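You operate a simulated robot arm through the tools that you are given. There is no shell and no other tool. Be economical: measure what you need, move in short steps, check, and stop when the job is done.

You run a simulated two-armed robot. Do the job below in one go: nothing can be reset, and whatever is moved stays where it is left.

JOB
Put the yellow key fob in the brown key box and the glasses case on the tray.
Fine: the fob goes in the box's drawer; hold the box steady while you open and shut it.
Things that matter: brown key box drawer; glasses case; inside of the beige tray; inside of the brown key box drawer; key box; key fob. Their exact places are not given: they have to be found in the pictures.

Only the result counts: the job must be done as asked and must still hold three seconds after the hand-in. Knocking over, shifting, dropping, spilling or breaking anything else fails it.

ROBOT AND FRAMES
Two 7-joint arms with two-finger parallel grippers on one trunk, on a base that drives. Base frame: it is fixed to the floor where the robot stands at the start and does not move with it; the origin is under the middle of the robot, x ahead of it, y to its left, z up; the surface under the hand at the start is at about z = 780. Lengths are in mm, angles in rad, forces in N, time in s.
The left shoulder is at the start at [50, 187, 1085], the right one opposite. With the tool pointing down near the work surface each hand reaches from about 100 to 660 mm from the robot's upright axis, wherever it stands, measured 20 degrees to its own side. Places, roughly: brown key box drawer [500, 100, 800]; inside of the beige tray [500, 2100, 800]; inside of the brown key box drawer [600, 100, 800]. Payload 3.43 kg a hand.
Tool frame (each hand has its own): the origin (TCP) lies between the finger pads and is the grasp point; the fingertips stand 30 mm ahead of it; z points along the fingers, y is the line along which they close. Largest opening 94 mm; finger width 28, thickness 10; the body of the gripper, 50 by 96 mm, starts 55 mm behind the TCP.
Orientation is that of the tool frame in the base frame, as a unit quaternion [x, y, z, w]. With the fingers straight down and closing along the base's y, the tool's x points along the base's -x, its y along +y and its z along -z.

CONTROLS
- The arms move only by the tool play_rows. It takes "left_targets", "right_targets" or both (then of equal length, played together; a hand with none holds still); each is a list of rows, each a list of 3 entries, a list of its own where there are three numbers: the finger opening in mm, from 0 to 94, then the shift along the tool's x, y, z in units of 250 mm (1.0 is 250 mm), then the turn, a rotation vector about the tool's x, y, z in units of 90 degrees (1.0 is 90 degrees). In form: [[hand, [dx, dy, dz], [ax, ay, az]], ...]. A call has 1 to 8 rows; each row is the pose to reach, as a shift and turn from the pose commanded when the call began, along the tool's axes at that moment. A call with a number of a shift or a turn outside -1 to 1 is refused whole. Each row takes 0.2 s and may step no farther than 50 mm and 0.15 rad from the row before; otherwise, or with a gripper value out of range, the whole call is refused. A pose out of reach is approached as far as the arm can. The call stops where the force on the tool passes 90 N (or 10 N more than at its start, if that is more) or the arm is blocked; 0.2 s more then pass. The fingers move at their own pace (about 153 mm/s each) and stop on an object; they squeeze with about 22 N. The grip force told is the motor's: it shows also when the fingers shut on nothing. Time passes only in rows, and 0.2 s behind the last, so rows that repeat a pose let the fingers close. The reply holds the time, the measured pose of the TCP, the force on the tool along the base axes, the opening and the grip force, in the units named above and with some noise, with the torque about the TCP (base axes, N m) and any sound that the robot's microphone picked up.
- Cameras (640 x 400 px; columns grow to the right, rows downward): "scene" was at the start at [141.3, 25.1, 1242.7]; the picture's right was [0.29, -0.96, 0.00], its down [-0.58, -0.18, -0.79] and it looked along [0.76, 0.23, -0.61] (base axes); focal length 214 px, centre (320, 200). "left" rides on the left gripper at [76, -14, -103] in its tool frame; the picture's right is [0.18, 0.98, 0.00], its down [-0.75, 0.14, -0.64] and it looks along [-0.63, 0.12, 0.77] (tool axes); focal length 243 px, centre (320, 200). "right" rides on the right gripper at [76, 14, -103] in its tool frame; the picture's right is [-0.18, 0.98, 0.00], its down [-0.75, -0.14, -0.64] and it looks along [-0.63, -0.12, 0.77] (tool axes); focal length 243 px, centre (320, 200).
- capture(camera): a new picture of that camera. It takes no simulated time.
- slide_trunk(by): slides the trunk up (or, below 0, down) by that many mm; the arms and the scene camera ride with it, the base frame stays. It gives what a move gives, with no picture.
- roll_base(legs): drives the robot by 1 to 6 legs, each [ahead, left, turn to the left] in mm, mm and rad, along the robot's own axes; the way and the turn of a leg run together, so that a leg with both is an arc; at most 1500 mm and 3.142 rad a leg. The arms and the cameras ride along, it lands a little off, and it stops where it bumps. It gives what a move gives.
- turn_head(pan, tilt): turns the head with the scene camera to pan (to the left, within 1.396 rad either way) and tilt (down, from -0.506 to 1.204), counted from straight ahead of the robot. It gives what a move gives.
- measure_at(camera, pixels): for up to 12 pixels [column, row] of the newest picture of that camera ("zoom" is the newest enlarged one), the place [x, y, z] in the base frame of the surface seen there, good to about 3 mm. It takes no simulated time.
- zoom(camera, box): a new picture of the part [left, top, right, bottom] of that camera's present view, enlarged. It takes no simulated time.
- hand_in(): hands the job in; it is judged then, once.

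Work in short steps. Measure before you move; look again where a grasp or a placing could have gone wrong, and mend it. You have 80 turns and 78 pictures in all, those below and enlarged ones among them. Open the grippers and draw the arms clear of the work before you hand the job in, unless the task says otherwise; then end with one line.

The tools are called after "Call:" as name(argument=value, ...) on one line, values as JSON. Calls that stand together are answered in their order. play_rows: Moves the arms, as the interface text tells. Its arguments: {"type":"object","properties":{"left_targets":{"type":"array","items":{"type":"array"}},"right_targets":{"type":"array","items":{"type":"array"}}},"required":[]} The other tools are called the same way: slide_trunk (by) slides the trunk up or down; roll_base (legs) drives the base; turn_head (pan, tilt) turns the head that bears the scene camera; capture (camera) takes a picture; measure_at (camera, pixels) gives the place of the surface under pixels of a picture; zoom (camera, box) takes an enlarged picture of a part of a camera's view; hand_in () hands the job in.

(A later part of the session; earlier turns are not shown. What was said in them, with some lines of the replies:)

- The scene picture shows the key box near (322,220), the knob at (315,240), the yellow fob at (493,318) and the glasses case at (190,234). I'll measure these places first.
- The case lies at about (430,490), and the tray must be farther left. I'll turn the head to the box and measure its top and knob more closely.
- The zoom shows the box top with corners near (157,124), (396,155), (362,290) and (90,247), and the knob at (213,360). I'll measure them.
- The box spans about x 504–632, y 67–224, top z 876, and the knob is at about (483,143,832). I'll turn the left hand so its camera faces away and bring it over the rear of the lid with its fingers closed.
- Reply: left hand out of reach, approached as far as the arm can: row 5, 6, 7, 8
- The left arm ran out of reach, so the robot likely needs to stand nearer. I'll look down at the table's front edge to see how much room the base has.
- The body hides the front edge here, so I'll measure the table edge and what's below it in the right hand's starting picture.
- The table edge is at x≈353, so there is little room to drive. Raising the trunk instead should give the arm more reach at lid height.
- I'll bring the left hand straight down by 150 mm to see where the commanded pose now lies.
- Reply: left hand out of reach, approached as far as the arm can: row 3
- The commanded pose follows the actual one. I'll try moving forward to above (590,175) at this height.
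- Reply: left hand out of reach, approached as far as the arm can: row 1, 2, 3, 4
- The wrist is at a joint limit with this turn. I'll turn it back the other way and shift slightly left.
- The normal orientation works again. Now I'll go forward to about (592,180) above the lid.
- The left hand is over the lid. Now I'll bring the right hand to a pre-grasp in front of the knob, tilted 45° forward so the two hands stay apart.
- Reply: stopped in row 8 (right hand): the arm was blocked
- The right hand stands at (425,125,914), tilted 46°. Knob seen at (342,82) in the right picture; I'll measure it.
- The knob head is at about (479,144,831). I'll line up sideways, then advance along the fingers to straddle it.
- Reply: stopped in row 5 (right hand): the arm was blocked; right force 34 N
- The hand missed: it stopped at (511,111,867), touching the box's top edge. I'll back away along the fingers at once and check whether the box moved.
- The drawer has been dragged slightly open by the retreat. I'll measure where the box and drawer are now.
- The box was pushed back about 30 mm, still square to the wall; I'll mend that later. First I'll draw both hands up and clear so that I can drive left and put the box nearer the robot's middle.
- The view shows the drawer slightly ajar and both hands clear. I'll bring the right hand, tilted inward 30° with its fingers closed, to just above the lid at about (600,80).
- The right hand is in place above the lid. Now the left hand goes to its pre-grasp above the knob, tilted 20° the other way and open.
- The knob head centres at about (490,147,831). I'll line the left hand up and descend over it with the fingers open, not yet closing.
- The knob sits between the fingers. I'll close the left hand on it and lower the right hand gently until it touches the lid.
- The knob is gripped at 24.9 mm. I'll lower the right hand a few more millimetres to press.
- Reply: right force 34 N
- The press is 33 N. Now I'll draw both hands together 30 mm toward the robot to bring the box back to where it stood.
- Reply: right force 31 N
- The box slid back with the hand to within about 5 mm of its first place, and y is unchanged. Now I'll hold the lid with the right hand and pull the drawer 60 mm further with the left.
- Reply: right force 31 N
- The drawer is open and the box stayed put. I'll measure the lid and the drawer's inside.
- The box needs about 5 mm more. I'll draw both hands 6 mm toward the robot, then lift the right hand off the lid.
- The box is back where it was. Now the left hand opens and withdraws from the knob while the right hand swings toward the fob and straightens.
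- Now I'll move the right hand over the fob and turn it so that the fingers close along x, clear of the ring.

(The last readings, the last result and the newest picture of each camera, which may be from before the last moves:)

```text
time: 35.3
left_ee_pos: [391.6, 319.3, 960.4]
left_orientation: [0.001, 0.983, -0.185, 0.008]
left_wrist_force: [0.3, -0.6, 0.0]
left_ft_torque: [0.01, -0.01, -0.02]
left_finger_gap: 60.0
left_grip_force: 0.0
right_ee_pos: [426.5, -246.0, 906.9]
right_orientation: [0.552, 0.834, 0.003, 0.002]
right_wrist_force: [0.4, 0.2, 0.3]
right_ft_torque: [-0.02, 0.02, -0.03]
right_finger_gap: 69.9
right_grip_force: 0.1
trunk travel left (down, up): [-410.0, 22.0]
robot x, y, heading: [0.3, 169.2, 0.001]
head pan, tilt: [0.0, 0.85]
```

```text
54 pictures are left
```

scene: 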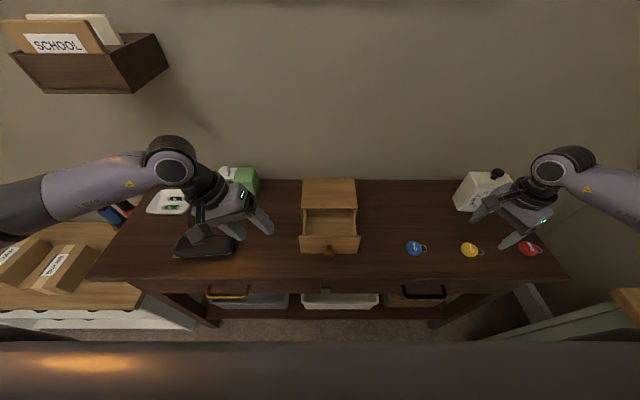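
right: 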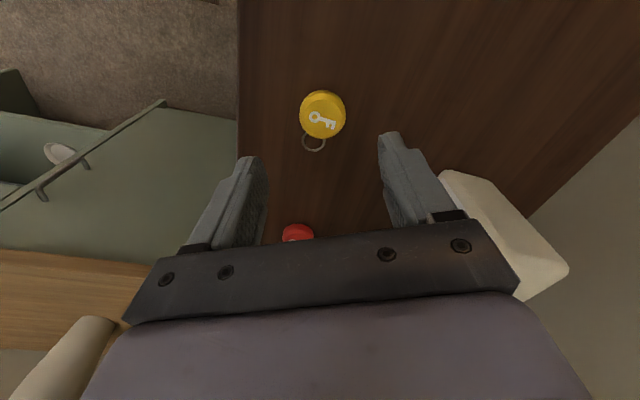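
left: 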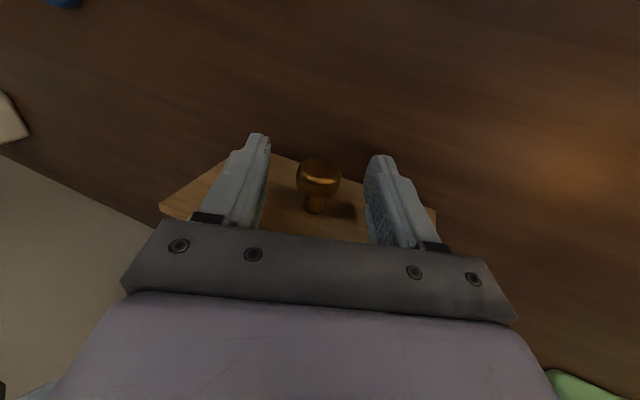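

The drawer stands open and the fob is in view at (323,112). I'll measure the fob and the clock's nearest edge.

Call:
measure_at(camera="right", pixels=[[323, 112], [301, 112], [345, 118], [323, 93], [323, 134], [314, 150], [440, 175], [298, 232]])

Call:
measure_at(camera="scene", pixels=[[459, 205], [485, 212], [470, 250], [461, 250], [478, 250]])

```text
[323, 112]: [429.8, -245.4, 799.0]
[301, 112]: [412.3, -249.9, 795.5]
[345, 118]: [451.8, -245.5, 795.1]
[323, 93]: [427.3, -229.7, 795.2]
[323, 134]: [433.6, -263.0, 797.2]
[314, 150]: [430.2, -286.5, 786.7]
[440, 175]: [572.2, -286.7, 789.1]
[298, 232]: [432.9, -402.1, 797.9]
```

```text
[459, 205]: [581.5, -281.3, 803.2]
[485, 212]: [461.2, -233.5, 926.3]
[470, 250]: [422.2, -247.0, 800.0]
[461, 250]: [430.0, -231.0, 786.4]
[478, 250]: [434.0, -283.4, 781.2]
```

The fob centres at about (429,-247), top 799. I'll go down to TCP z≈815 and close.

Call:
play_rows(right_targets=[[70, [-0.008, 0.008, 0.12], [0, 0, 0]], [70, [-0.008, 0.008, 0.24], [0, 0, 0]], [70, [-0.008, 0.008, 0.32], [0, 0, 0]], [70, [-0.008, 0.008, 0.366], [0, 0, 0]], [30, [-0.008, 0.008, 0.366], [0, 0, 0]], [0, [-0.008, 0.008, 0.366], [0, 0, 0]], [0, [-0.008, 0.008, 0.366], [0, 0, 0]]])

Call:
capture(camera="right")

```text
time: 36.9
left_ee_pos: [391.0, 317.7, 958.8]
left_orientation: [0.002, 0.983, -0.186, 0.008]
left_wrist_force: [0.3, 0.6, -0.8]
left_ft_torque: [-0.02, -0.01, 0.0]
left_finger_gap: 60.3
left_grip_force: 0.0
right_ee_pos: [429.6, -245.7, 815.8]
right_orientation: [0.55, 0.835, 0.003, 0.002]
right_wrist_force: [-0.6, 0.8, 0.3]
right_ft_torque: [0.02, -0.04, 0.0]
right_finger_gap: 40.1
right_grip_force: 22.2
trunk travel left (down, up): [-410.0, 22.0]
robot x, y, heading: [-0.0, 168.6, 0.0]
head pan, tilt: [0.0, 0.85]
```

```text
53 pictures are left
```

right: 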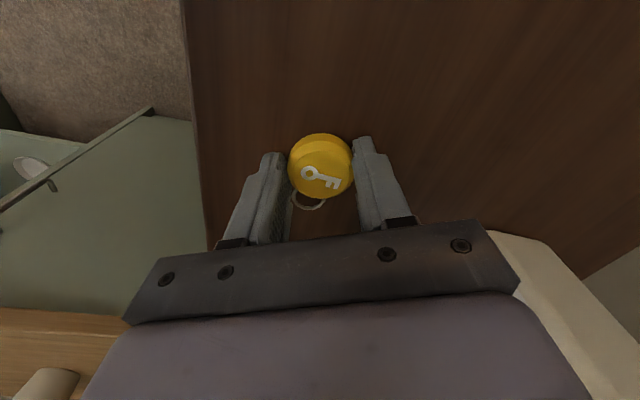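

The fob is gripped at 40 mm. I'll lift it, carry it toward the drawer, and turn the hand back so the fingers close along y.

Call:
play_rows(right_targets=[[0, [0, 0, -0.16], [0, 0, 0]], [0, [0, 0, -0.32], [0, 0, -0.094]], [0, [0, 0, -0.5], [0, 0, -0.188]], [0, [0.136, 0.089, -0.52], [0, 0, -0.282]], [0, [0.272, 0.178, -0.52], [0, 0, -0.376]], [0, [0.408, 0.267, -0.52], [0, 0, -0.47]], [0, [0.544, 0.356, -0.52], [0, 0, -0.564]], [0, [0.68, 0.445, -0.52], [0, 0, -0.658]]])

```text
time: 38.7
left_ee_pos: [391.1, 320.3, 959.4]
left_orientation: [0.002, 0.983, -0.186, 0.009]
left_wrist_force: [-0.2, -0.5, -0.2]
left_ft_torque: [-0.02, -0.01, 0.01]
left_finger_gap: 59.7
left_grip_force: 0.1
right_ee_pos: [464.7, -45.6, 945.5]
right_orientation: [0.064, 0.998, 0.0, 0.003]
right_wrist_force: [0.6, -0.2, -0.2]
right_ft_torque: [-0.02, 0.02, -0.02]
right_finger_gap: 40.5
right_grip_force: 22.2
trunk travel left (down, up): [-410.0, 22.0]
robot x, y, heading: [-1.4, 171.0, -0.001]
head pan, tilt: [0.0, 0.85]
```

I'll move on to above the drawer opening at about (466,130) and look.

Call:
play_rows(right_targets=[[0, [0.016, 0.14, 0], [0, 0, -0.02]], [0, [0.032, 0.28, 0], [0, 0, -0.04]], [0, [0.048, 0.42, 0], [0, 0, -0.06]], [0, [0.065, 0.56, 0], [0, 0, -0.08]], [0, [0.082, 0.7, 0], [0, 0, -0.08]]])

Call:
capture(camera="right")

Call:
zoom(camera="scene", box=[250, 150, 410, 250])

```text
time: 39.9
left_ee_pos: [391.4, 320.4, 959.7]
left_orientation: [0.001, 0.982, -0.186, 0.009]
left_wrist_force: [-0.5, 0.4, -0.2]
left_ft_torque: [-0.02, -0.02, 0.0]
left_finger_gap: 60.2
left_grip_force: 0.1
right_ee_pos: [466.7, 130.3, 946.8]
right_orientation: [0.003, 1.0, 0.001, 0.002]
right_wrist_force: [0.9, 0.5, 0.1]
right_ft_torque: [0.01, -0.02, -0.02]
right_finger_gap: 40.4
right_grip_force: 22.6
trunk travel left (down, up): [-410.0, 22.0]
robot x, y, heading: [-1.1, 169.2, 0.003]
head pan, tilt: [0.0, 0.85]
```

```text
52 pictures are left
```

right: 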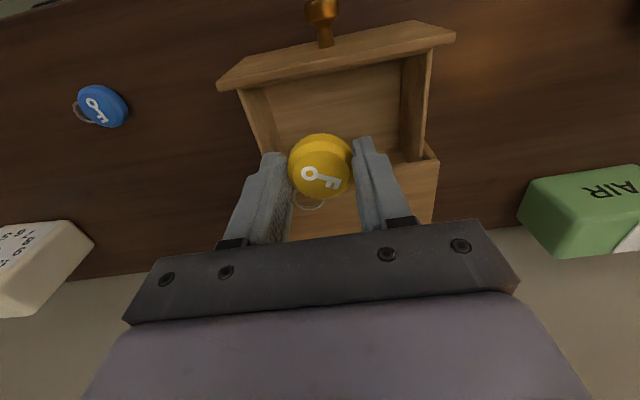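

```text
4.00 times, centred on (330, 200) of scene
```

zoom: 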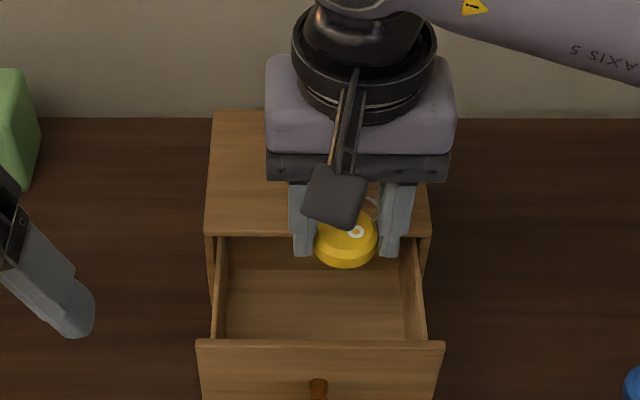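

The ring points toward the lid, so I need to place the fob a little nearer the drawer front. I'll measure the drawer edges.

Call:
measure_at(camera="zoom", pixels=[[320, 343], [320, 337], [320, 310], [260, 232], [425, 232], [222, 290], [405, 300], [345, 245], [372, 203]])

Call:
measure_at(camera="right", pixels=[[340, 48], [340, 70], [340, 110], [255, 110], [412, 90], [300, 100], [420, 155], [320, 207]])

```text
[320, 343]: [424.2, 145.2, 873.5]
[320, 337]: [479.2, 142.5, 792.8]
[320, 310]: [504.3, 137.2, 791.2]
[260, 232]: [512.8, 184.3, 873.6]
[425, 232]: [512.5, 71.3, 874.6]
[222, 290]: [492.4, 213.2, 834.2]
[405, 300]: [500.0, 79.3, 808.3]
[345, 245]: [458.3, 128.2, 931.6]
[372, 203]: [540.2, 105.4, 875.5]
```

```text
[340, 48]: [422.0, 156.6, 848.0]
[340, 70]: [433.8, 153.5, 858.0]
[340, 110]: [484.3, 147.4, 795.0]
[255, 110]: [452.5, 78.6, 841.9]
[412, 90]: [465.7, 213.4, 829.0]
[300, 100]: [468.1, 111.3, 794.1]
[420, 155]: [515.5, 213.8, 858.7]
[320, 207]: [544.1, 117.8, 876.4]
```

The drawer's inside runs x 433–509, floor z≈794. I'll move 7 mm toward the front, lower to TCP z≈833, release, and rise.

Call:
play_rows(right_targets=[[0, [0.027, 0, 0.1], [0, 0, 0]], [0, [0.027, 0, 0.24], [0, 0, 0]], [0, [0.027, 0, 0.36], [0, 0, 0]], [0, [0.027, 0, 0.42], [0, 0, 0]], [0, [0.027, 0, 0.456], [0, 0, 0]], [0, [0.027, 0, 0.456], [0, 0, 0]]])

Call:
capture(camera="right")

```text
time: 41.3
left_ee_pos: [392.9, 319.2, 959.6]
left_orientation: [0.002, 0.983, -0.185, 0.009]
left_wrist_force: [-0.3, -0.5, 0.0]
left_ft_torque: [-0.01, -0.02, 0.01]
left_finger_gap: 59.9
left_grip_force: 0.0
right_ee_pos: [460.7, 129.4, 832.3]
right_orientation: [0.003, 1.0, 0.002, 0.003]
right_wrist_force: [0.1, 0.1, 0.2]
right_ft_torque: [-0.02, -0.01, -0.01]
right_finger_gap: 40.4
right_grip_force: 21.9
trunk travel left (down, up): [-410.0, 22.0]
robot x, y, heading: [0.3, 168.7, 0.001]
head pan, tilt: [0.0, 0.85]
```

```text
50 pictures are left
```

right: 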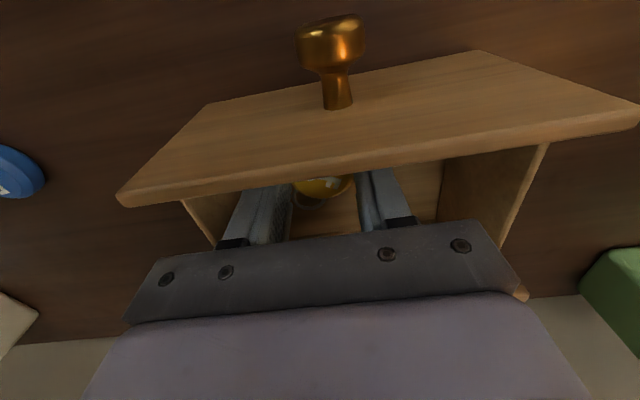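

The fob is inside the drawer just above its floor. I'll open the fingers and rise.

Call:
play_rows(right_targets=[[60, [0, 0, 0], [0, 0, 0]], [60, [0, 0, 0], [0, 0, 0]], [60, [0, 0, -0.12], [0, 0, 0]], [60, [0, 0, -0.26], [0, 0, 0]], [60, [0, 0, -0.4], [0, 0, 0]], [60, [0, 0, -0.5], [0, 0, 0]]])

Call:
capture(camera="right")

```text
time: 42.7
left_ee_pos: [391.6, 318.5, 958.5]
left_orientation: [0.002, 0.983, -0.185, 0.008]
left_wrist_force: [-0.5, -0.4, 0.2]
left_ft_torque: [-0.02, 0.02, 0.0]
left_finger_gap: 60.0
left_grip_force: 0.1
right_ee_pos: [459.9, 130.6, 958.3]
right_orientation: [0.003, 1.0, 0.002, 0.002]
right_wrist_force: [-0.1, -0.2, 0.2]
right_ft_torque: [0.02, 0.0, 0.0]
right_finger_gap: 60.0
right_grip_force: 0.1
trunk travel left (down, up): [-410.0, 22.0]
robot x, y, heading: [-2.3, 170.6, 0.001]
head pan, tilt: [0.0, 0.85]
```

```text
49 pictures are left
```

right: 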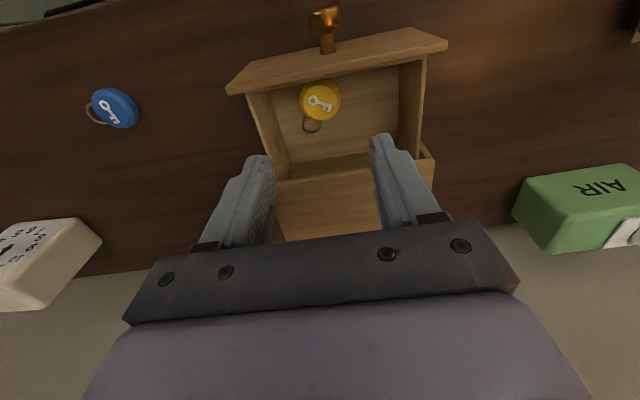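

The fob lies flat on the drawer floor. I'll send the right hand back over the lid, and the left hand back down around the knob along its earlier path.

Call:
play_rows(left_targets=[[60, [0, -0.15, 0.1], [0, 0, 0]], [60, [0, -0.3, 0.22], [0, 0, 0]], [60, [0, -0.45, 0.34], [0, 0, 0]], [60, [0, -0.45, 0.46], [0, 0, 0]], [60, [0, -0.45, 0.58], [0, 0, 0]], [60, [0, -0.45, 0.7], [0, 0, 0]], [60, [0, -0.45, 0.7], [0, 0, 0]], [60, [0, -0.45, 0.7], [0, 0, 0]]], right_targets=[[0, [-0.1, -0.06, 0], [-0.042, 0, 0]], [0, [-0.2, -0.12, 0], [-0.083, 0, 0]], [0, [-0.3, -0.188, 0], [-0.125, 0, 0]], [0, [-0.4, -0.188, 0], [-0.167, 0, 0]], [0, [-0.5, -0.188, 0], [-0.208, 0, 0]], [0, [-0.52, -0.188, 0.03], [-0.25, 0, 0]], [0, [-0.52, -0.188, 0.06], [-0.291, 0, 0]], [0, [-0.52, -0.188, 0.09], [-0.333, 0, 0]]])

Call:
capture(camera="left")

Call:
capture(camera="scene")

```text
time: 44.5
left_ee_pos: [391.3, 150.4, 838.8]
left_orientation: [0.002, 0.983, -0.186, 0.009]
left_wrist_force: [0.0, -0.3, 0.0]
left_ft_torque: [0.0, 0.02, 0.0]
left_finger_gap: 59.9
left_grip_force: 0.0
right_ee_pos: [589.5, 82.2, 935.3]
right_orientation: [0.002, 0.966, 0.26, 0.003]
right_wrist_force: [0.1, 0.3, 0.6]
right_ft_torque: [0.0, 0.0, 0.04]
right_finger_gap: 0.0
right_grip_force: 22.0
trunk travel left (down, up): [-410.0, 22.0]
robot x, y, heading: [1.3, 169.2, 0.002]
head pan, tilt: [0.0, 0.85]
```

```text
48 pictures are left
```

left: 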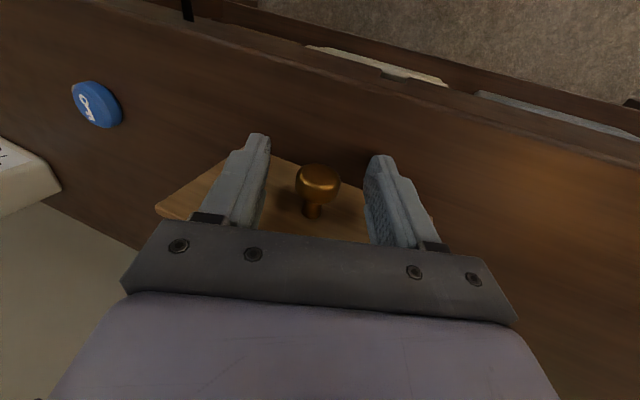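

```text
47 pictures are left
```

scene: 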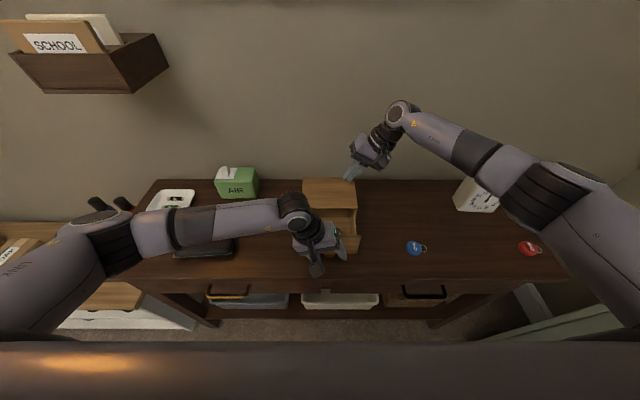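

Everything is in place. I'll close the left hand on the knob and press the right hand onto the lid.

Call:
play_rows(left_targets=[[0, [0, 0, 0], [0, 0, 0]], [0, [0, 0, 0], [0, 0, 0]], [0, [0, 0, 0], [0, 0, 0]], [0, [0, 0, 0], [0, 0, 0]], [0, [0, 0, 0], [0, 0, 0]]], right_targets=[[0, [0, -0.02, 0.035], [0, 0, 0]], [0, [0, -0.04, 0.069], [0, 0, 0]], [0, [0, -0.056, 0.097], [0, 0, 0]], [0, [0, -0.064, 0.111], [0, 0, 0]], [0, [0, -0.075, 0.13], [0, 0, 0]]])

```text
time: 45.7
left_ee_pos: [389.8, 150.5, 838.8]
left_orientation: [0.001, 0.983, -0.183, 0.009]
left_wrist_force: [2.1, -0.8, -5.4]
left_ft_torque: [0.02, 0.54, -0.23]
left_finger_gap: 24.8
left_grip_force: 21.7
right_ee_pos: [591.2, 82.0, 904.9]
right_orientation: [0.001, 0.965, 0.263, 0.007]
right_wrist_force: [-6.7, -6.9, 32.0]
right_ft_torque: [0.02, 0.43, 0.06]
right_finger_gap: 0.0
right_grip_force: 22.4
trunk travel left (down, up): [-410.0, 22.0]
robot x, y, heading: [2.6, 167.9, 0.0]
head pan, tilt: [0.0, 0.85]
```

The press is 32 N and the knob is gripped. I'll push the drawer in 78 mm first.

Call:
play_rows(left_targets=[[0, [-0.04, 0, 0], [0, 0, 0]], [0, [-0.08, 0, 0], [0, 0, 0]], [0, [-0.12, 0, 0], [0, 0, 0]], [0, [-0.16, 0, 0], [0, 0, 0]], [0, [-0.2, 0, 0], [0, 0, 0]], [0, [-0.24, 0, 0], [0, 0, 0]], [0, [-0.28, 0, 0], [0, 0, 0]], [0, [-0.312, 0, 0], [0, 0, 0]]])

Call:
zoom(camera="scene", box=[250, 150, 410, 250])

```text
time: 47.5
left_ee_pos: [467.5, 150.6, 840.3]
left_orientation: [0.001, 0.982, -0.187, 0.01]
left_wrist_force: [-0.8, 0.7, -11.1]
left_ft_torque: [0.07, 0.29, 0.03]
left_finger_gap: 24.7
left_grip_force: 22.2
right_ee_pos: [592.2, 82.9, 905.4]
right_orientation: [0.002, 0.965, 0.263, 0.009]
right_wrist_force: [-0.1, -2.9, 36.8]
right_ft_torque: [0.19, 0.37, 0.0]
right_finger_gap: 0.1
right_grip_force: 21.9
trunk travel left (down, up): [-410.0, 22.0]
robot x, y, heading: [-0.7, 172.7, -0.002]
head pan, tilt: [0.0, 0.85]
```

```text
4.00 times, centred on (330, 200) of scene
```

zoom: 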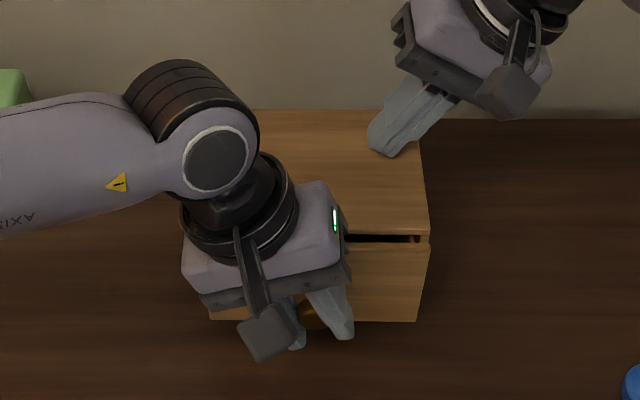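

A small gap of a few millimetres is left. I'll push on in 3 mm steps.

Call:
play_rows(left_targets=[[0, [-0.012, 0, 0], [0, 0, 0]], [0, [-0.024, 0, 0], [0, 0, 0]], [0, [-0.036, 0, 0], [0, 0, 0]]])

Call:
zoom(camera="scene", box=[250, 150, 410, 250])

```text
time: 48.3
left_ee_pos: [476.1, 151.4, 841.1]
left_orientation: [0.002, 0.983, -0.186, 0.01]
left_wrist_force: [-4.6, 1.9, -10.4]
left_ft_torque: [0.07, -0.02, 0.01]
left_finger_gap: 24.8
left_grip_force: 22.4
right_ee_pos: [591.6, 82.9, 906.1]
right_orientation: [0.002, 0.965, 0.263, 0.01]
right_wrist_force: [2.4, -0.6, 35.1]
right_ft_torque: [0.21, 0.29, -0.03]
right_finger_gap: 0.0
right_grip_force: 21.9
trunk travel left (down, up): [-410.0, 22.0]
robot x, y, heading: [1.3, 170.7, 0.002]
head pan, tilt: [0.0, 0.85]
```

```text
4.00 times, centred on (330, 200) of scene
```

zoom: 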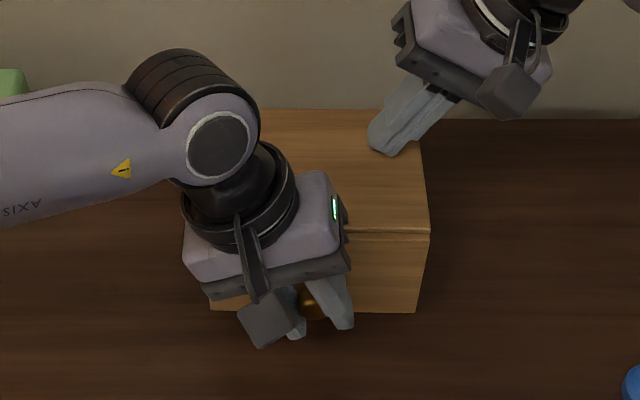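

The drawer looks flush. I'll give it 2 mm more, then open the left hand and withdraw along its fingers, and lift the right.

Call:
play_rows(left_targets=[[0, [-0.008, 0, 0], [0, 0, 0]], [60, [-0.008, 0, 0], [0, 0, 0]], [60, [0, 0, 0], [0, 0, 0]], [60, [0, 0, -0.12], [0, 0, 0]], [60, [0, 0, -0.24], [0, 0, 0]], [60, [0, 0, -0.36], [0, 0, 0]], [60, [0, 0.12, -0.46], [0, 0, 0]], [60, [0, 0.27, -0.58], [0, 0, 0]]], right_targets=[[0, [0, 0, 0], [0, 0, 0]], [0, [0, 0, 0], [0, 0, 0]], [0, [0, 0, 0], [0, 0, 0]], [0, [0, 0, 0], [0, 0, 0]], [0, [0, 0.03, -0.052], [0, 0, 0]], [0, [0, 0.09, -0.156], [0, 0, 0]], [0, [0.1, 0.12, -0.22], [0, 0, 0]], [0, [0.25, 0.14, -0.26], [0, 0, 0]]])

Call:
zoom(camera="scene", box=[250, 150, 410, 250])

Call:
measure_at(camera="zoom", pixels=[[215, 113], [300, 113], [420, 113], [424, 228], [215, 228], [300, 245], [400, 245]])

```text
time: 50.1
left_ee_pos: [475.6, 267.0, 951.8]
left_orientation: [0.002, 0.983, -0.186, 0.009]
left_wrist_force: [-0.2, 0.2, -0.2]
left_ft_torque: [-0.02, -0.04, 0.02]
left_finger_gap: 60.0
left_grip_force: 0.1
right_ee_pos: [527.3, 80.5, 971.2]
right_orientation: [0.003, 0.966, 0.259, 0.003]
right_wrist_force: [0.0, 0.2, 0.6]
right_ft_torque: [-0.01, -0.04, 0.01]
right_finger_gap: 0.0
right_grip_force: 21.9
trunk travel left (down, up): [-410.0, 22.0]
robot x, y, heading: [2.6, 165.9, 0.002]
head pan, tilt: [0.0, 0.85]
```

```text
4.00 times, centred on (330, 200) of scene
```

zoom: 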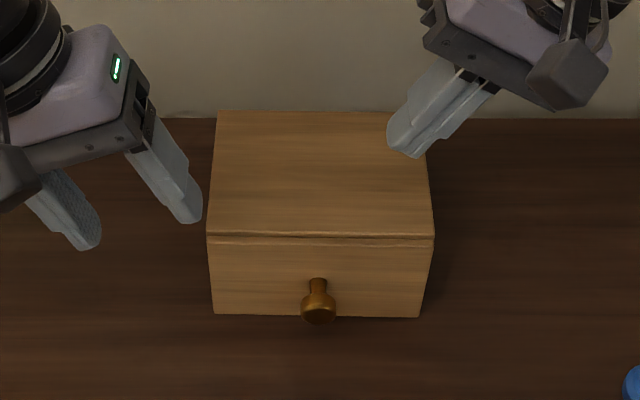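

```text
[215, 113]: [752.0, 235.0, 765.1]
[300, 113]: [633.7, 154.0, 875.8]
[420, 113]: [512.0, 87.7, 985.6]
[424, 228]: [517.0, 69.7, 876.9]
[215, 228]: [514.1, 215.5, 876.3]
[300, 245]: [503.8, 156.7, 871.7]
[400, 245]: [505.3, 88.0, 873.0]
```

The drawer is shut and its face is back at x≈504 with the lid unmoved. Next is the glasses case: I'll straighten both hands, park the right one, and bring the left one toward the case.

Call:
play_rows(left_targets=[[70, [0.022, 0.07, -0.028], [-0.028, 0, 0]], [70, [0.045, 0.14, -0.055], [-0.056, 0, 0]], [70, [0.068, 0.21, -0.083], [-0.083, 0, 0]], [70, [0.09, 0.28, -0.11], [-0.111, 0, 0]], [70, [0.112, 0.35, -0.138], [-0.139, 0, 0]], [70, [0.135, 0.42, -0.165], [-0.167, 0, 0]], [80, [0.158, 0.49, -0.193], [-0.194, 0, 0]], [90, [0.18, 0.558, -0.22], [-0.222, 0, 0]]], right_targets=[[0, [0.074, 0, -0.023], [0.042, 0, 0]], [0, [0.148, 0, -0.045], [0.083, 0, 0]], [0, [0.222, 0, -0.068], [0.125, 0, 0]], [0, [0.295, 0, -0.09], [0.167, 0, 0]], [0, [0.369, 0, -0.113], [0.208, 0, 0]], [0, [0.443, 0, -0.135], [0.25, 0, 0]], [0, [0.516, 0, -0.158], [0.291, 0, 0]], [0, [0.59, 0.01, -0.18], [0.333, 0, 0]]])

Call:
capture(camera="left")

```text
time: 51.9
left_ee_pos: [431.4, 417.4, 950.9]
left_orientation: [0.0, 1.0, -0.013, 0.009]
left_wrist_force: [-0.3, 0.1, 0.5]
left_ft_torque: [0.02, -0.01, 0.01]
left_finger_gap: 90.1
left_grip_force: 0.1
right_ee_pos: [378.6, 60.3, 1010.9]
right_orientation: [0.003, 1.0, 0.001, 0.003]
right_wrist_force: [0.7, -0.2, 0.1]
right_ft_torque: [-0.01, -0.02, -0.05]
right_finger_gap: 0.0
right_grip_force: 21.4
trunk travel left (down, up): [-410.0, 22.0]
robot x, y, heading: [-0.8, 171.0, -0.001]
head pan, tilt: [0.0, 0.85]
```

```text
43 pictures are left
```

left: 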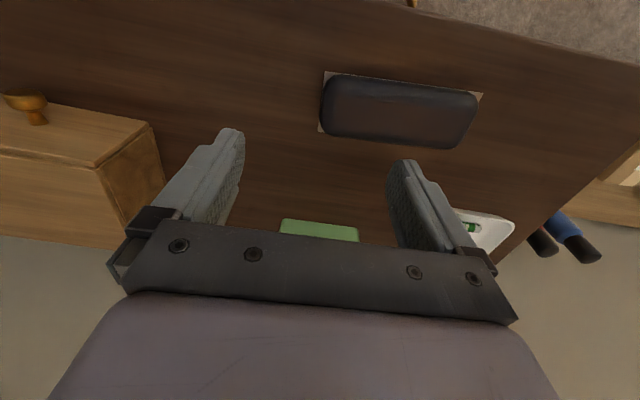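

The case is at (398,110), with light corners sticking out beneath it. I'll zoom in and measure.

Call:
zoom(camera="left", box=[300, 55, 500, 180])

Call:
measure_at(camera="left", pixels=[[325, 74], [480, 94], [319, 130], [333, 82], [470, 98], [328, 120], [458, 142], [400, 110], [350, 75], [390, 140]])

```text
3.20 times, centred on (400, 118) of left
```

zoom: 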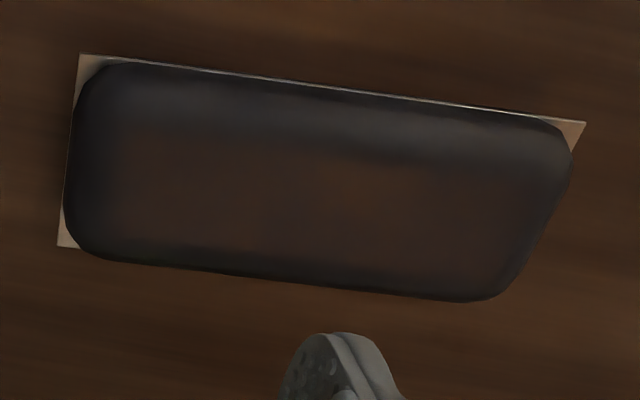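

```text
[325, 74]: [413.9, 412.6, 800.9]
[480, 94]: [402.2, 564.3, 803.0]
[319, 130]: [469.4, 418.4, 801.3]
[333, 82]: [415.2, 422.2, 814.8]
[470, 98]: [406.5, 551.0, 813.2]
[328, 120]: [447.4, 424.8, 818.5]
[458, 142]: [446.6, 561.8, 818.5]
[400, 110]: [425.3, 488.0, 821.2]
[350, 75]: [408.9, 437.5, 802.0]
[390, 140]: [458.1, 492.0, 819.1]
```

The case centres at about (436,491), 56 mm across and its long side nearly along y. I'll move above it while turning the hand so that the fingers close across the short side.

Call:
play_rows(left_targets=[[90, [0, 0.037, 0], [0, 0, -0.094]], [90, [-0.005, 0.074, 0], [0, 0, -0.188]], [90, [-0.01, 0.111, 0], [0, 0, -0.282]], [90, [-0.015, 0.148, 0], [0, 0, -0.376]], [90, [-0.02, 0.185, 0], [0, 0, -0.47]], [90, [-0.02, 0.222, 0], [0, 0, -0.564]], [90, [-0.02, 0.259, 0], [0, 0, -0.658]], [90, [-0.02, 0.296, 0], [0, 0, -0.75]]])

Call:
play_rows(left_targets=[[90, [0, 0, 0], [0, 0, -0.09]], [90, [0, 0, 0], [0, 0, -0.18]], [90, [0, 0, 0], [0, 0, -0.27]], [90, [0, 0, 0], [0, 0, -0.29]]])

Call:
capture(camera="left")

```text
time: 53.7
left_ee_pos: [437.1, 490.0, 947.5]
left_orientation: [-0.557, 0.83, -0.014, -0.001]
left_wrist_force: [0.6, -0.5, 0.2]
left_ft_torque: [-0.01, -0.02, -0.01]
left_finger_gap: 90.0
left_grip_force: 0.1
right_ee_pos: [378.9, 60.6, 1009.9]
right_orientation: [0.003, 1.0, 0.002, 0.003]
right_wrist_force: [0.8, -0.1, 0.3]
right_ft_torque: [-0.02, 0.01, 0.02]
right_finger_gap: 0.0
right_grip_force: 21.6
trunk travel left (down, up): [-410.0, 22.0]
robot x, y, heading: [-5.3, 169.4, 0.003]
head pan, tilt: [0.0, 0.85]
```

```text
time: 54.7
left_ee_pos: [437.8, 491.0, 947.9]
left_orientation: [0.73, -0.684, 0.015, 0.002]
left_wrist_force: [-0.3, -0.2, -0.4]
left_ft_torque: [-0.03, 0.0, 0.0]
left_finger_gap: 90.0
left_grip_force: 0.0
right_ee_pos: [379.0, 59.8, 1010.5]
right_orientation: [0.003, 1.0, 0.001, 0.002]
right_wrist_force: [0.4, 0.5, 0.3]
right_ft_torque: [0.0, -0.02, -0.01]
right_finger_gap: 0.0
right_grip_force: 21.8
trunk travel left (down, up): [-410.0, 22.0]
robot x, y, heading: [5.4, 170.7, 0.003]
head pan, tilt: [0.0, 0.85]
```

```text
41 pictures are left
```

left: 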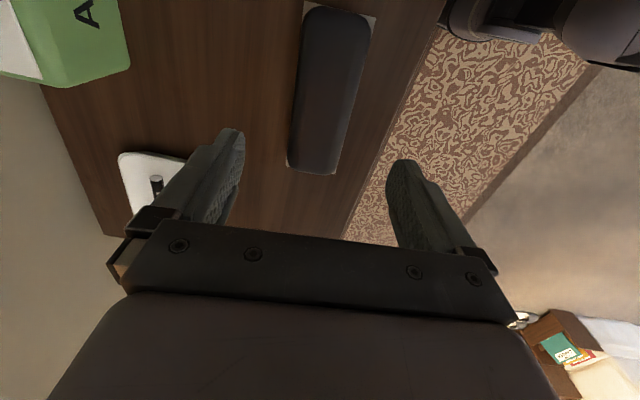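

The hand is now aligned with the case. I'll check the case's place in this view before going down.

Call:
measure_at(camera="left", pixels=[[302, 90], [358, 90], [330, 90], [290, 165], [335, 174], [305, 4], [375, 16]])

```text
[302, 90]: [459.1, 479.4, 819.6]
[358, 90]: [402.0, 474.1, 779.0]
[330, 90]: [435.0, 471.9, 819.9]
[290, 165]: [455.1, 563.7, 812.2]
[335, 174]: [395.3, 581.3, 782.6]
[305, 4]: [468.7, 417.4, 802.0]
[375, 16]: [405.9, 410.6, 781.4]
```

The case is centred under the hand. I'll lower to TCP z≈816 and close the fingers.

Call:
play_rows(left_targets=[[90, [0, 0.01, 0.14], [0, 0, 0]], [90, [0, 0.018, 0.28], [0, 0, 0]], [90, [0, 0.018, 0.42], [0, 0, 0]], [90, [0, 0.018, 0.525], [0, 0, 0]], [40, [0, 0.018, 0.525], [0, 0, 0]], [0, [0, 0.018, 0.525], [0, 0, 0]], [0, [0, 0.018, 0.525], [0, 0, 0]]])

Call:
play_rows(left_targets=[[0, [0, 0, -0.08], [0, 0, 0]], [0, [0, 0, -0.16], [0, 0, 0]], [0, [0, 0, -0.32], [0, 0, 0]], [0, [0, 0, -0.48], [0, 0, 0]], [0, [0, 0, -0.64], [0, 0, 0]]])

Call:
capture(camera="left")

```text
time: 56.3
left_ee_pos: [433.8, 486.9, 817.7]
left_orientation: [0.729, -0.684, 0.016, 0.004]
left_wrist_force: [-0.6, 0.2, 0.3]
left_ft_torque: [-0.04, -0.01, 0.01]
left_finger_gap: 63.7
left_grip_force: 22.0
right_ee_pos: [379.1, 59.6, 1010.1]
right_orientation: [0.003, 1.0, 0.001, 0.002]
right_wrist_force: [-0.9, 0.2, 0.3]
right_ft_torque: [0.03, 0.0, -0.03]
right_finger_gap: 0.0
right_grip_force: 21.9
trunk travel left (down, up): [-410.0, 22.0]
robot x, y, heading: [0.4, 170.5, 0.002]
head pan, tilt: [0.0, 0.85]
```

```text
time: 57.5
left_ee_pos: [431.1, 491.7, 977.2]
left_orientation: [0.729, -0.684, 0.014, 0.003]
left_wrist_force: [0.2, -0.7, -1.8]
left_ft_torque: [0.0, 0.02, 0.0]
left_finger_gap: 63.8
left_grip_force: 21.9
right_ee_pos: [378.3, 61.2, 1010.5]
right_orientation: [0.002, 1.0, 0.001, 0.003]
right_wrist_force: [0.8, 0.5, 0.2]
right_ft_torque: [-0.03, 0.01, 0.0]
right_finger_gap: 0.2
right_grip_force: 22.2
trunk travel left (down, up): [-410.0, 22.0]
robot x, y, heading: [0.7, 168.7, 0.002]
head pan, tilt: [0.0, 0.85]
```

```text
40 pictures are left
```

left: 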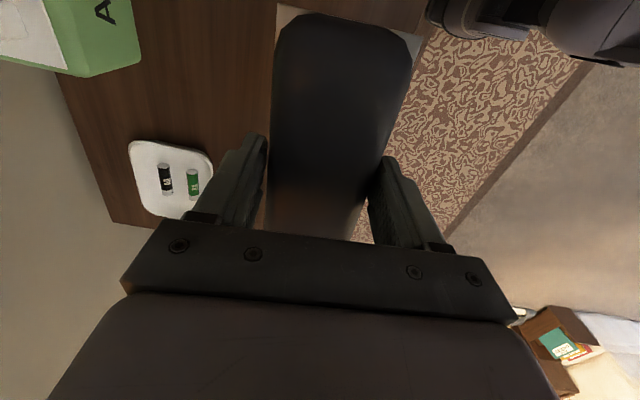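

The case is held at 63.8 mm and lifted. Now I'll look left for the beige tray.

Call:
turn_head(pan=1.25, tilt=0.35)

Call:
capture(camera="scene")

```text
time: 58.9
left_ee_pos: [432.9, 490.7, 976.2]
left_orientation: [0.728, -0.685, 0.015, 0.003]
left_wrist_force: [1.0, 0.0, -1.4]
left_ft_torque: [0.01, 0.03, -0.02]
left_finger_gap: 64.1
left_grip_force: 21.8
right_ee_pos: [379.1, 61.1, 1011.2]
right_orientation: [0.002, 1.0, 0.002, 0.003]
right_wrist_force: [0.7, -0.3, -0.4]
right_ft_torque: [-0.01, 0.0, 0.01]
right_finger_gap: 0.0
right_grip_force: 21.8
trunk travel left (down, up): [-410.0, 22.0]
robot x, y, heading: [0.7, 171.6, -0.0]
head pan, tilt: [1.25, 0.351]
```

```text
39 pictures are left
```

scene: 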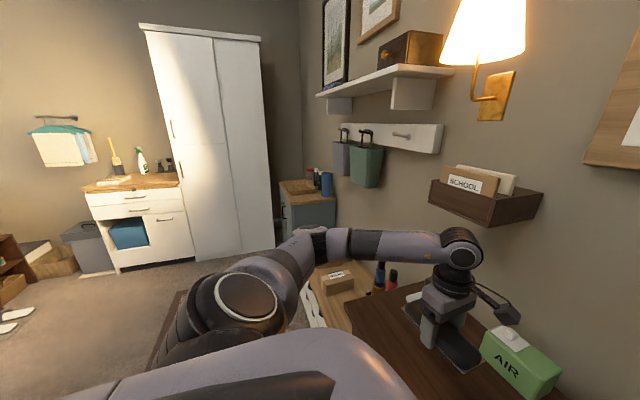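

There are two candidate surfaces, at (305,188) and (120,183). I'll zoom in and measure.

Call:
zoom(camera="scene", box=[240, 140, 400, 240])

Call:
measure_at(camera="scene", pixels=[[297, 187], [283, 195], [311, 190], [335, 196], [284, 183], [283, 225], [311, 215], [327, 290], [318, 320], [120, 182], [318, 270], [345, 275]])

```text
4.00 times, centred on (320, 190) of scene
```

zoom: 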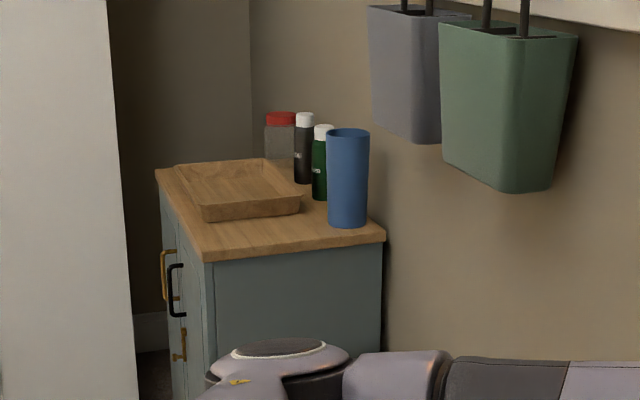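

```text
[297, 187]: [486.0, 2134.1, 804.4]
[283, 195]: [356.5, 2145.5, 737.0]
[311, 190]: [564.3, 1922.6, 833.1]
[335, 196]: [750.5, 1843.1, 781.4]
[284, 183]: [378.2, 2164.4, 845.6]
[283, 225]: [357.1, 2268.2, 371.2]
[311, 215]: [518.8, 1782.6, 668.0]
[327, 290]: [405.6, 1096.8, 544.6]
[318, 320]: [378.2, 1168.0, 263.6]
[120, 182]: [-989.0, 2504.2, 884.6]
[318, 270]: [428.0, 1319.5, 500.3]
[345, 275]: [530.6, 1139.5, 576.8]
```

The tray is the wooden one on the grey cabinet at about (486,2100). I'll measure its corners and the wardrobe and bench near the driving path.

Call:
measure_at(camera="zoom", pixels=[[180, 166], [263, 160], [300, 198], [205, 210], [235, 180], [245, 195], [205, 172], [207, 255], [347, 210], [320, 190], [157, 172], [235, 165]])

Call:
measure_at(camera="scene", pixels=[[275, 240], [195, 258], [230, 200], [190, 300], [120, 265], [175, 295], [160, 340], [310, 300], [300, 270], [380, 275], [392, 280]])

```text
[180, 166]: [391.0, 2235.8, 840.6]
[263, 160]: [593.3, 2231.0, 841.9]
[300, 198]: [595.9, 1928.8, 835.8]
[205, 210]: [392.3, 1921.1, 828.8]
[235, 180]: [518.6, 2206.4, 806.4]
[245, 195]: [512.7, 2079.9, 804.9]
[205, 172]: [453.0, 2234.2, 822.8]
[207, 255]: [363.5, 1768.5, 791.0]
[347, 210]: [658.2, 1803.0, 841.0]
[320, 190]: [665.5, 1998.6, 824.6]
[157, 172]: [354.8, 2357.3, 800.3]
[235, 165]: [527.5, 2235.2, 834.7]
```

```text
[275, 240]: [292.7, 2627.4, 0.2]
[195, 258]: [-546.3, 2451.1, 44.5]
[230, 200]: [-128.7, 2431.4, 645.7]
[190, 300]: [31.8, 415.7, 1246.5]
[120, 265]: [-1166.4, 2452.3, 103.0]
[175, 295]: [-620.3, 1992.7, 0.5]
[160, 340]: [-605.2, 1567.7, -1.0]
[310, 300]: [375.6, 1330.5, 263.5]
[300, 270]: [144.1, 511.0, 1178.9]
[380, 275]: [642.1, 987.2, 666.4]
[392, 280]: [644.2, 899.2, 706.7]
```

The tray spans x 392–595, y 1925–2235, floor z≈804, and the way along the furniture front is clear. I'll drive left about 1600 mm in two legs.

Call:
roll_base(legs=[[0, 800, 0], [0, 790, 0]])

Call:
turn_head(pan=0.5, tilt=0.75)

Call:
capture(camera="scene")

```text
time: 73.2
left_ee_pos: [440.9, 2072.5, 976.5]
left_orientation: [0.726, -0.687, 0.016, 0.003]
left_wrist_force: [0.5, -0.2, -0.7]
left_ft_torque: [-0.02, -0.01, 0.03]
left_finger_gap: 63.8
left_grip_force: 22.2
right_ee_pos: [384.3, 1642.1, 1009.3]
right_orientation: [0.008, 1.0, 0.0, 0.003]
right_wrist_force: [0.0, -0.5, 0.1]
right_ft_torque: [0.01, 0.01, -0.03]
right_finger_gap: 0.0
right_grip_force: 21.8
trunk travel left (down, up): [-410.0, 22.0]
robot x, y, heading: [8.5, 1756.8, -0.008]
head pan, tilt: [1.25, 0.351]
```

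```text
time: 74.3
left_ee_pos: [440.7, 2072.2, 976.9]
left_orientation: [0.726, -0.688, 0.015, 0.004]
left_wrist_force: [0.3, 0.2, -1.3]
left_ft_torque: [0.0, -0.01, 0.0]
left_finger_gap: 63.8
left_grip_force: 21.6
right_ee_pos: [383.5, 1642.7, 1010.2]
right_orientation: [0.006, 1.0, 0.002, 0.002]
right_wrist_force: [-0.9, -0.2, 0.0]
right_ft_torque: [-0.02, 0.02, -0.01]
right_finger_gap: 0.1
right_grip_force: 21.7
trunk travel left (down, up): [-410.0, 22.0]
robot x, y, heading: [5.0, 1751.5, -0.009]
head pan, tilt: [0.499, 0.75]
```

```text
37 pictures are left
```

scene: 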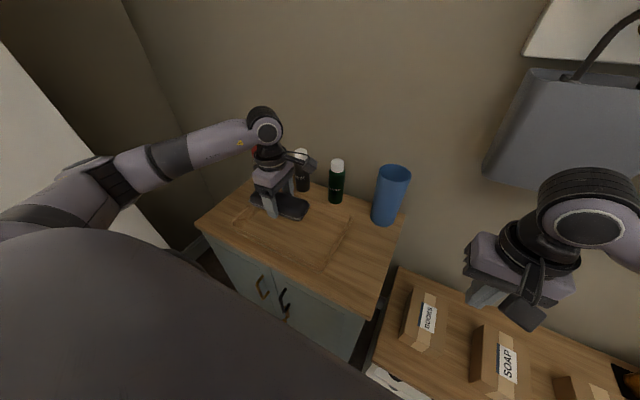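

The case now hangs over the tray's near side. I'll measure the tray from here before moving over its middle.

Call:
measure_at(camera="scene", pixels=[[350, 219], [327, 271], [232, 228], [252, 205], [310, 240], [285, 240], [260, 225], [302, 160], [336, 165], [248, 215]])

Call:
zoom(camera="scene", box=[190, 150, 390, 290])

```text
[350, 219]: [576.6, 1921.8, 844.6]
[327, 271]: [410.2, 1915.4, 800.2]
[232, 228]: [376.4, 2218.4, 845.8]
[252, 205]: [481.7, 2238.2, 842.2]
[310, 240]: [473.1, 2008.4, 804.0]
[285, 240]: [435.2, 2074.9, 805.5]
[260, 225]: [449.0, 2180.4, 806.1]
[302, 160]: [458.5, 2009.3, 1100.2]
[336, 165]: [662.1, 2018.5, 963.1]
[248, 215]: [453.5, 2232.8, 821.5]
```

```text
2.86 times, centred on (290, 220) of scene
```

zoom: 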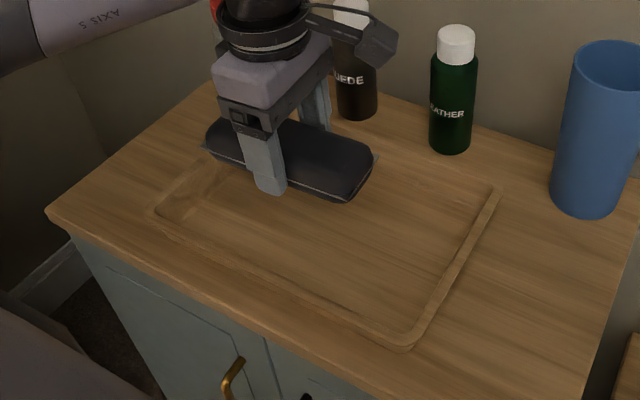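

The tray's inside is clear around (488,2080), and the bottles stand behind at x≥640. I'll move the case over the middle and lower it to just above the tray floor.

Call:
play_rows(left_targets=[[0, [-0.007, -0.09, 0], [0, 0, 0]], [0, [-0.014, -0.177, 0], [0, 0, 0]], [0, [-0.014, -0.177, 0.14], [0, 0, 0]], [0, [-0.014, -0.177, 0.28], [0, 0, 0]], [0, [-0.014, -0.177, 0.4], [0, 0, 0]], [0, [-0.014, -0.177, 0.48], [0, 0, 0]], [0, [-0.014, -0.177, 0.52], [0, 0, 0]]])

Call:
zoom(camera="scene", box=[190, 150, 390, 290])

```text
time: 76.0
left_ee_pos: [487.0, 2075.4, 846.5]
left_orientation: [0.726, -0.687, 0.014, 0.003]
left_wrist_force: [-0.4, 0.6, -0.7]
left_ft_torque: [0.03, -0.03, 0.02]
left_finger_gap: 64.0
left_grip_force: 22.2
right_ee_pos: [383.8, 1642.5, 1010.9]
right_orientation: [0.007, 1.0, 0.001, 0.002]
right_wrist_force: [0.2, -0.1, 0.9]
right_ft_torque: [-0.02, 0.03, -0.02]
right_finger_gap: 0.0
right_grip_force: 22.5
trunk travel left (down, up): [-410.0, 22.0]
robot x, y, heading: [6.8, 1756.3, -0.01]
head pan, tilt: [0.499, 0.75]
```

```text
2.86 times, centred on (290, 220) of scene
```

zoom: 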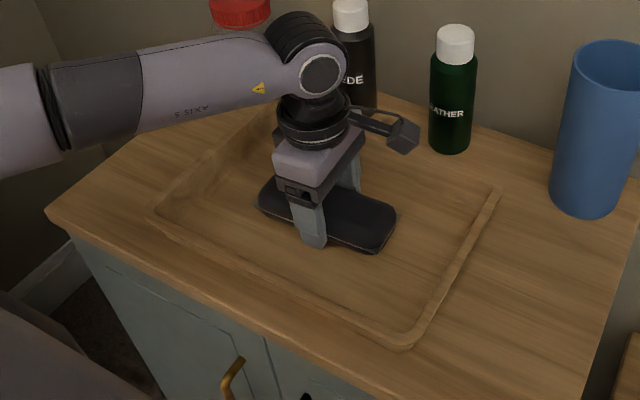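

The case is inside the tray about 3 mm above its floor. I'll lower it the last bit, open the fingers, and rise.

Call:
play_rows(left_targets=[[0, [0, 0, 0.01], [0, 0, 0]], [85, [0, 0, 0.01], [0, 0, 0]], [85, [0, 0, 0.01], [0, 0, 0]], [85, [0, 0, -0.1], [0, 0, 0]], [85, [0, 0, -0.25], [0, 0, 0]], [85, [0, 0, -0.4], [0, 0, 0]], [85, [0, 0, -0.55], [0, 0, 0]], [85, [0, 0.15, -0.65], [0, 0, 0]]])

Call:
zoom(camera="scene", box=[190, 150, 390, 290])

```text
time: 77.8
left_ee_pos: [446.3, 2076.9, 1009.6]
left_orientation: [0.726, -0.688, 0.015, 0.004]
left_wrist_force: [-1.2, 0.0, 0.2]
left_ft_torque: [0.0, 0.01, 0.01]
left_finger_gap: 84.9
left_grip_force: 0.1
right_ee_pos: [384.2, 1642.5, 1010.6]
right_orientation: [0.006, 1.0, 0.002, 0.003]
right_wrist_force: [-0.1, -0.1, 0.4]
right_ft_torque: [0.0, -0.03, 0.05]
right_finger_gap: 0.1
right_grip_force: 21.7
trunk travel left (down, up): [-410.0, 22.0]
robot x, y, heading: [5.9, 1755.5, -0.009]
head pan, tilt: [0.499, 0.75]
```

```text
2.86 times, centred on (290, 220) of scene
```

zoom: 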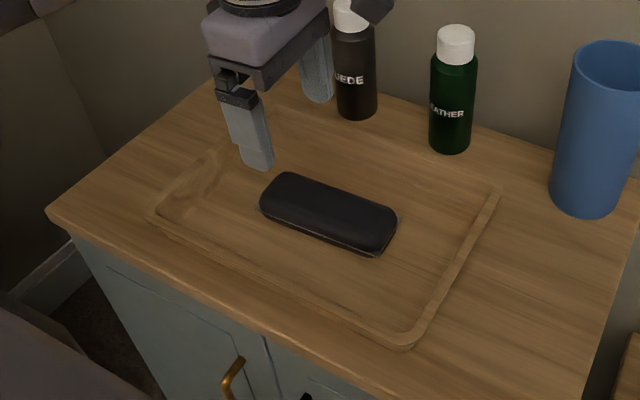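

The case lies flat inside the tray. I'll open the right gripper too, draw the left arm a little further back, and then hand in.

Call:
play_rows(left_targets=[[85, [0, 0.1, 0], [0, 0, 0]], [85, [0, 0.2, 0], [0, 0, 0]], [85, [0, 0.2, 0], [0, 0, 0]]], right_targets=[[60, [0, 0, 0], [0, 0, 0]], [60, [0, 0, 0], [0, 0, 0]], [60, [0, 0, 0], [0, 0, 0]]])

Call:
hand_in()

```text
time: 78.5
left_ee_pos: [395.9, 2073.5, 1008.7]
left_orientation: [0.725, -0.688, 0.015, 0.004]
left_wrist_force: [0.4, 0.3, 0.9]
left_ft_torque: [0.0, -0.01, 0.01]
left_finger_gap: 85.0
left_grip_force: 0.2
right_ee_pos: [384.2, 1641.9, 1009.6]
right_orientation: [0.006, 1.0, 0.002, 0.003]
right_wrist_force: [0.1, -0.7, -1.0]
right_ft_torque: [0.02, 0.01, -0.01]
right_finger_gap: 59.9
right_grip_force: 0.1
trunk travel left (down, up): [-410.0, 22.0]
robot x, y, heading: [5.2, 1755.4, -0.005]
head pan, tilt: [0.499, 0.75]
```

```text
The job is handed in.
```

The yellow fob is in the key box's closed drawer and the glasses case lies flat in the tray; a missed reach early on pushed the box back about 30 mm and dragged the drawer ajar, so I slid the box back to within a few millimetres of its starting place and held it while opening and shutting the drawer.
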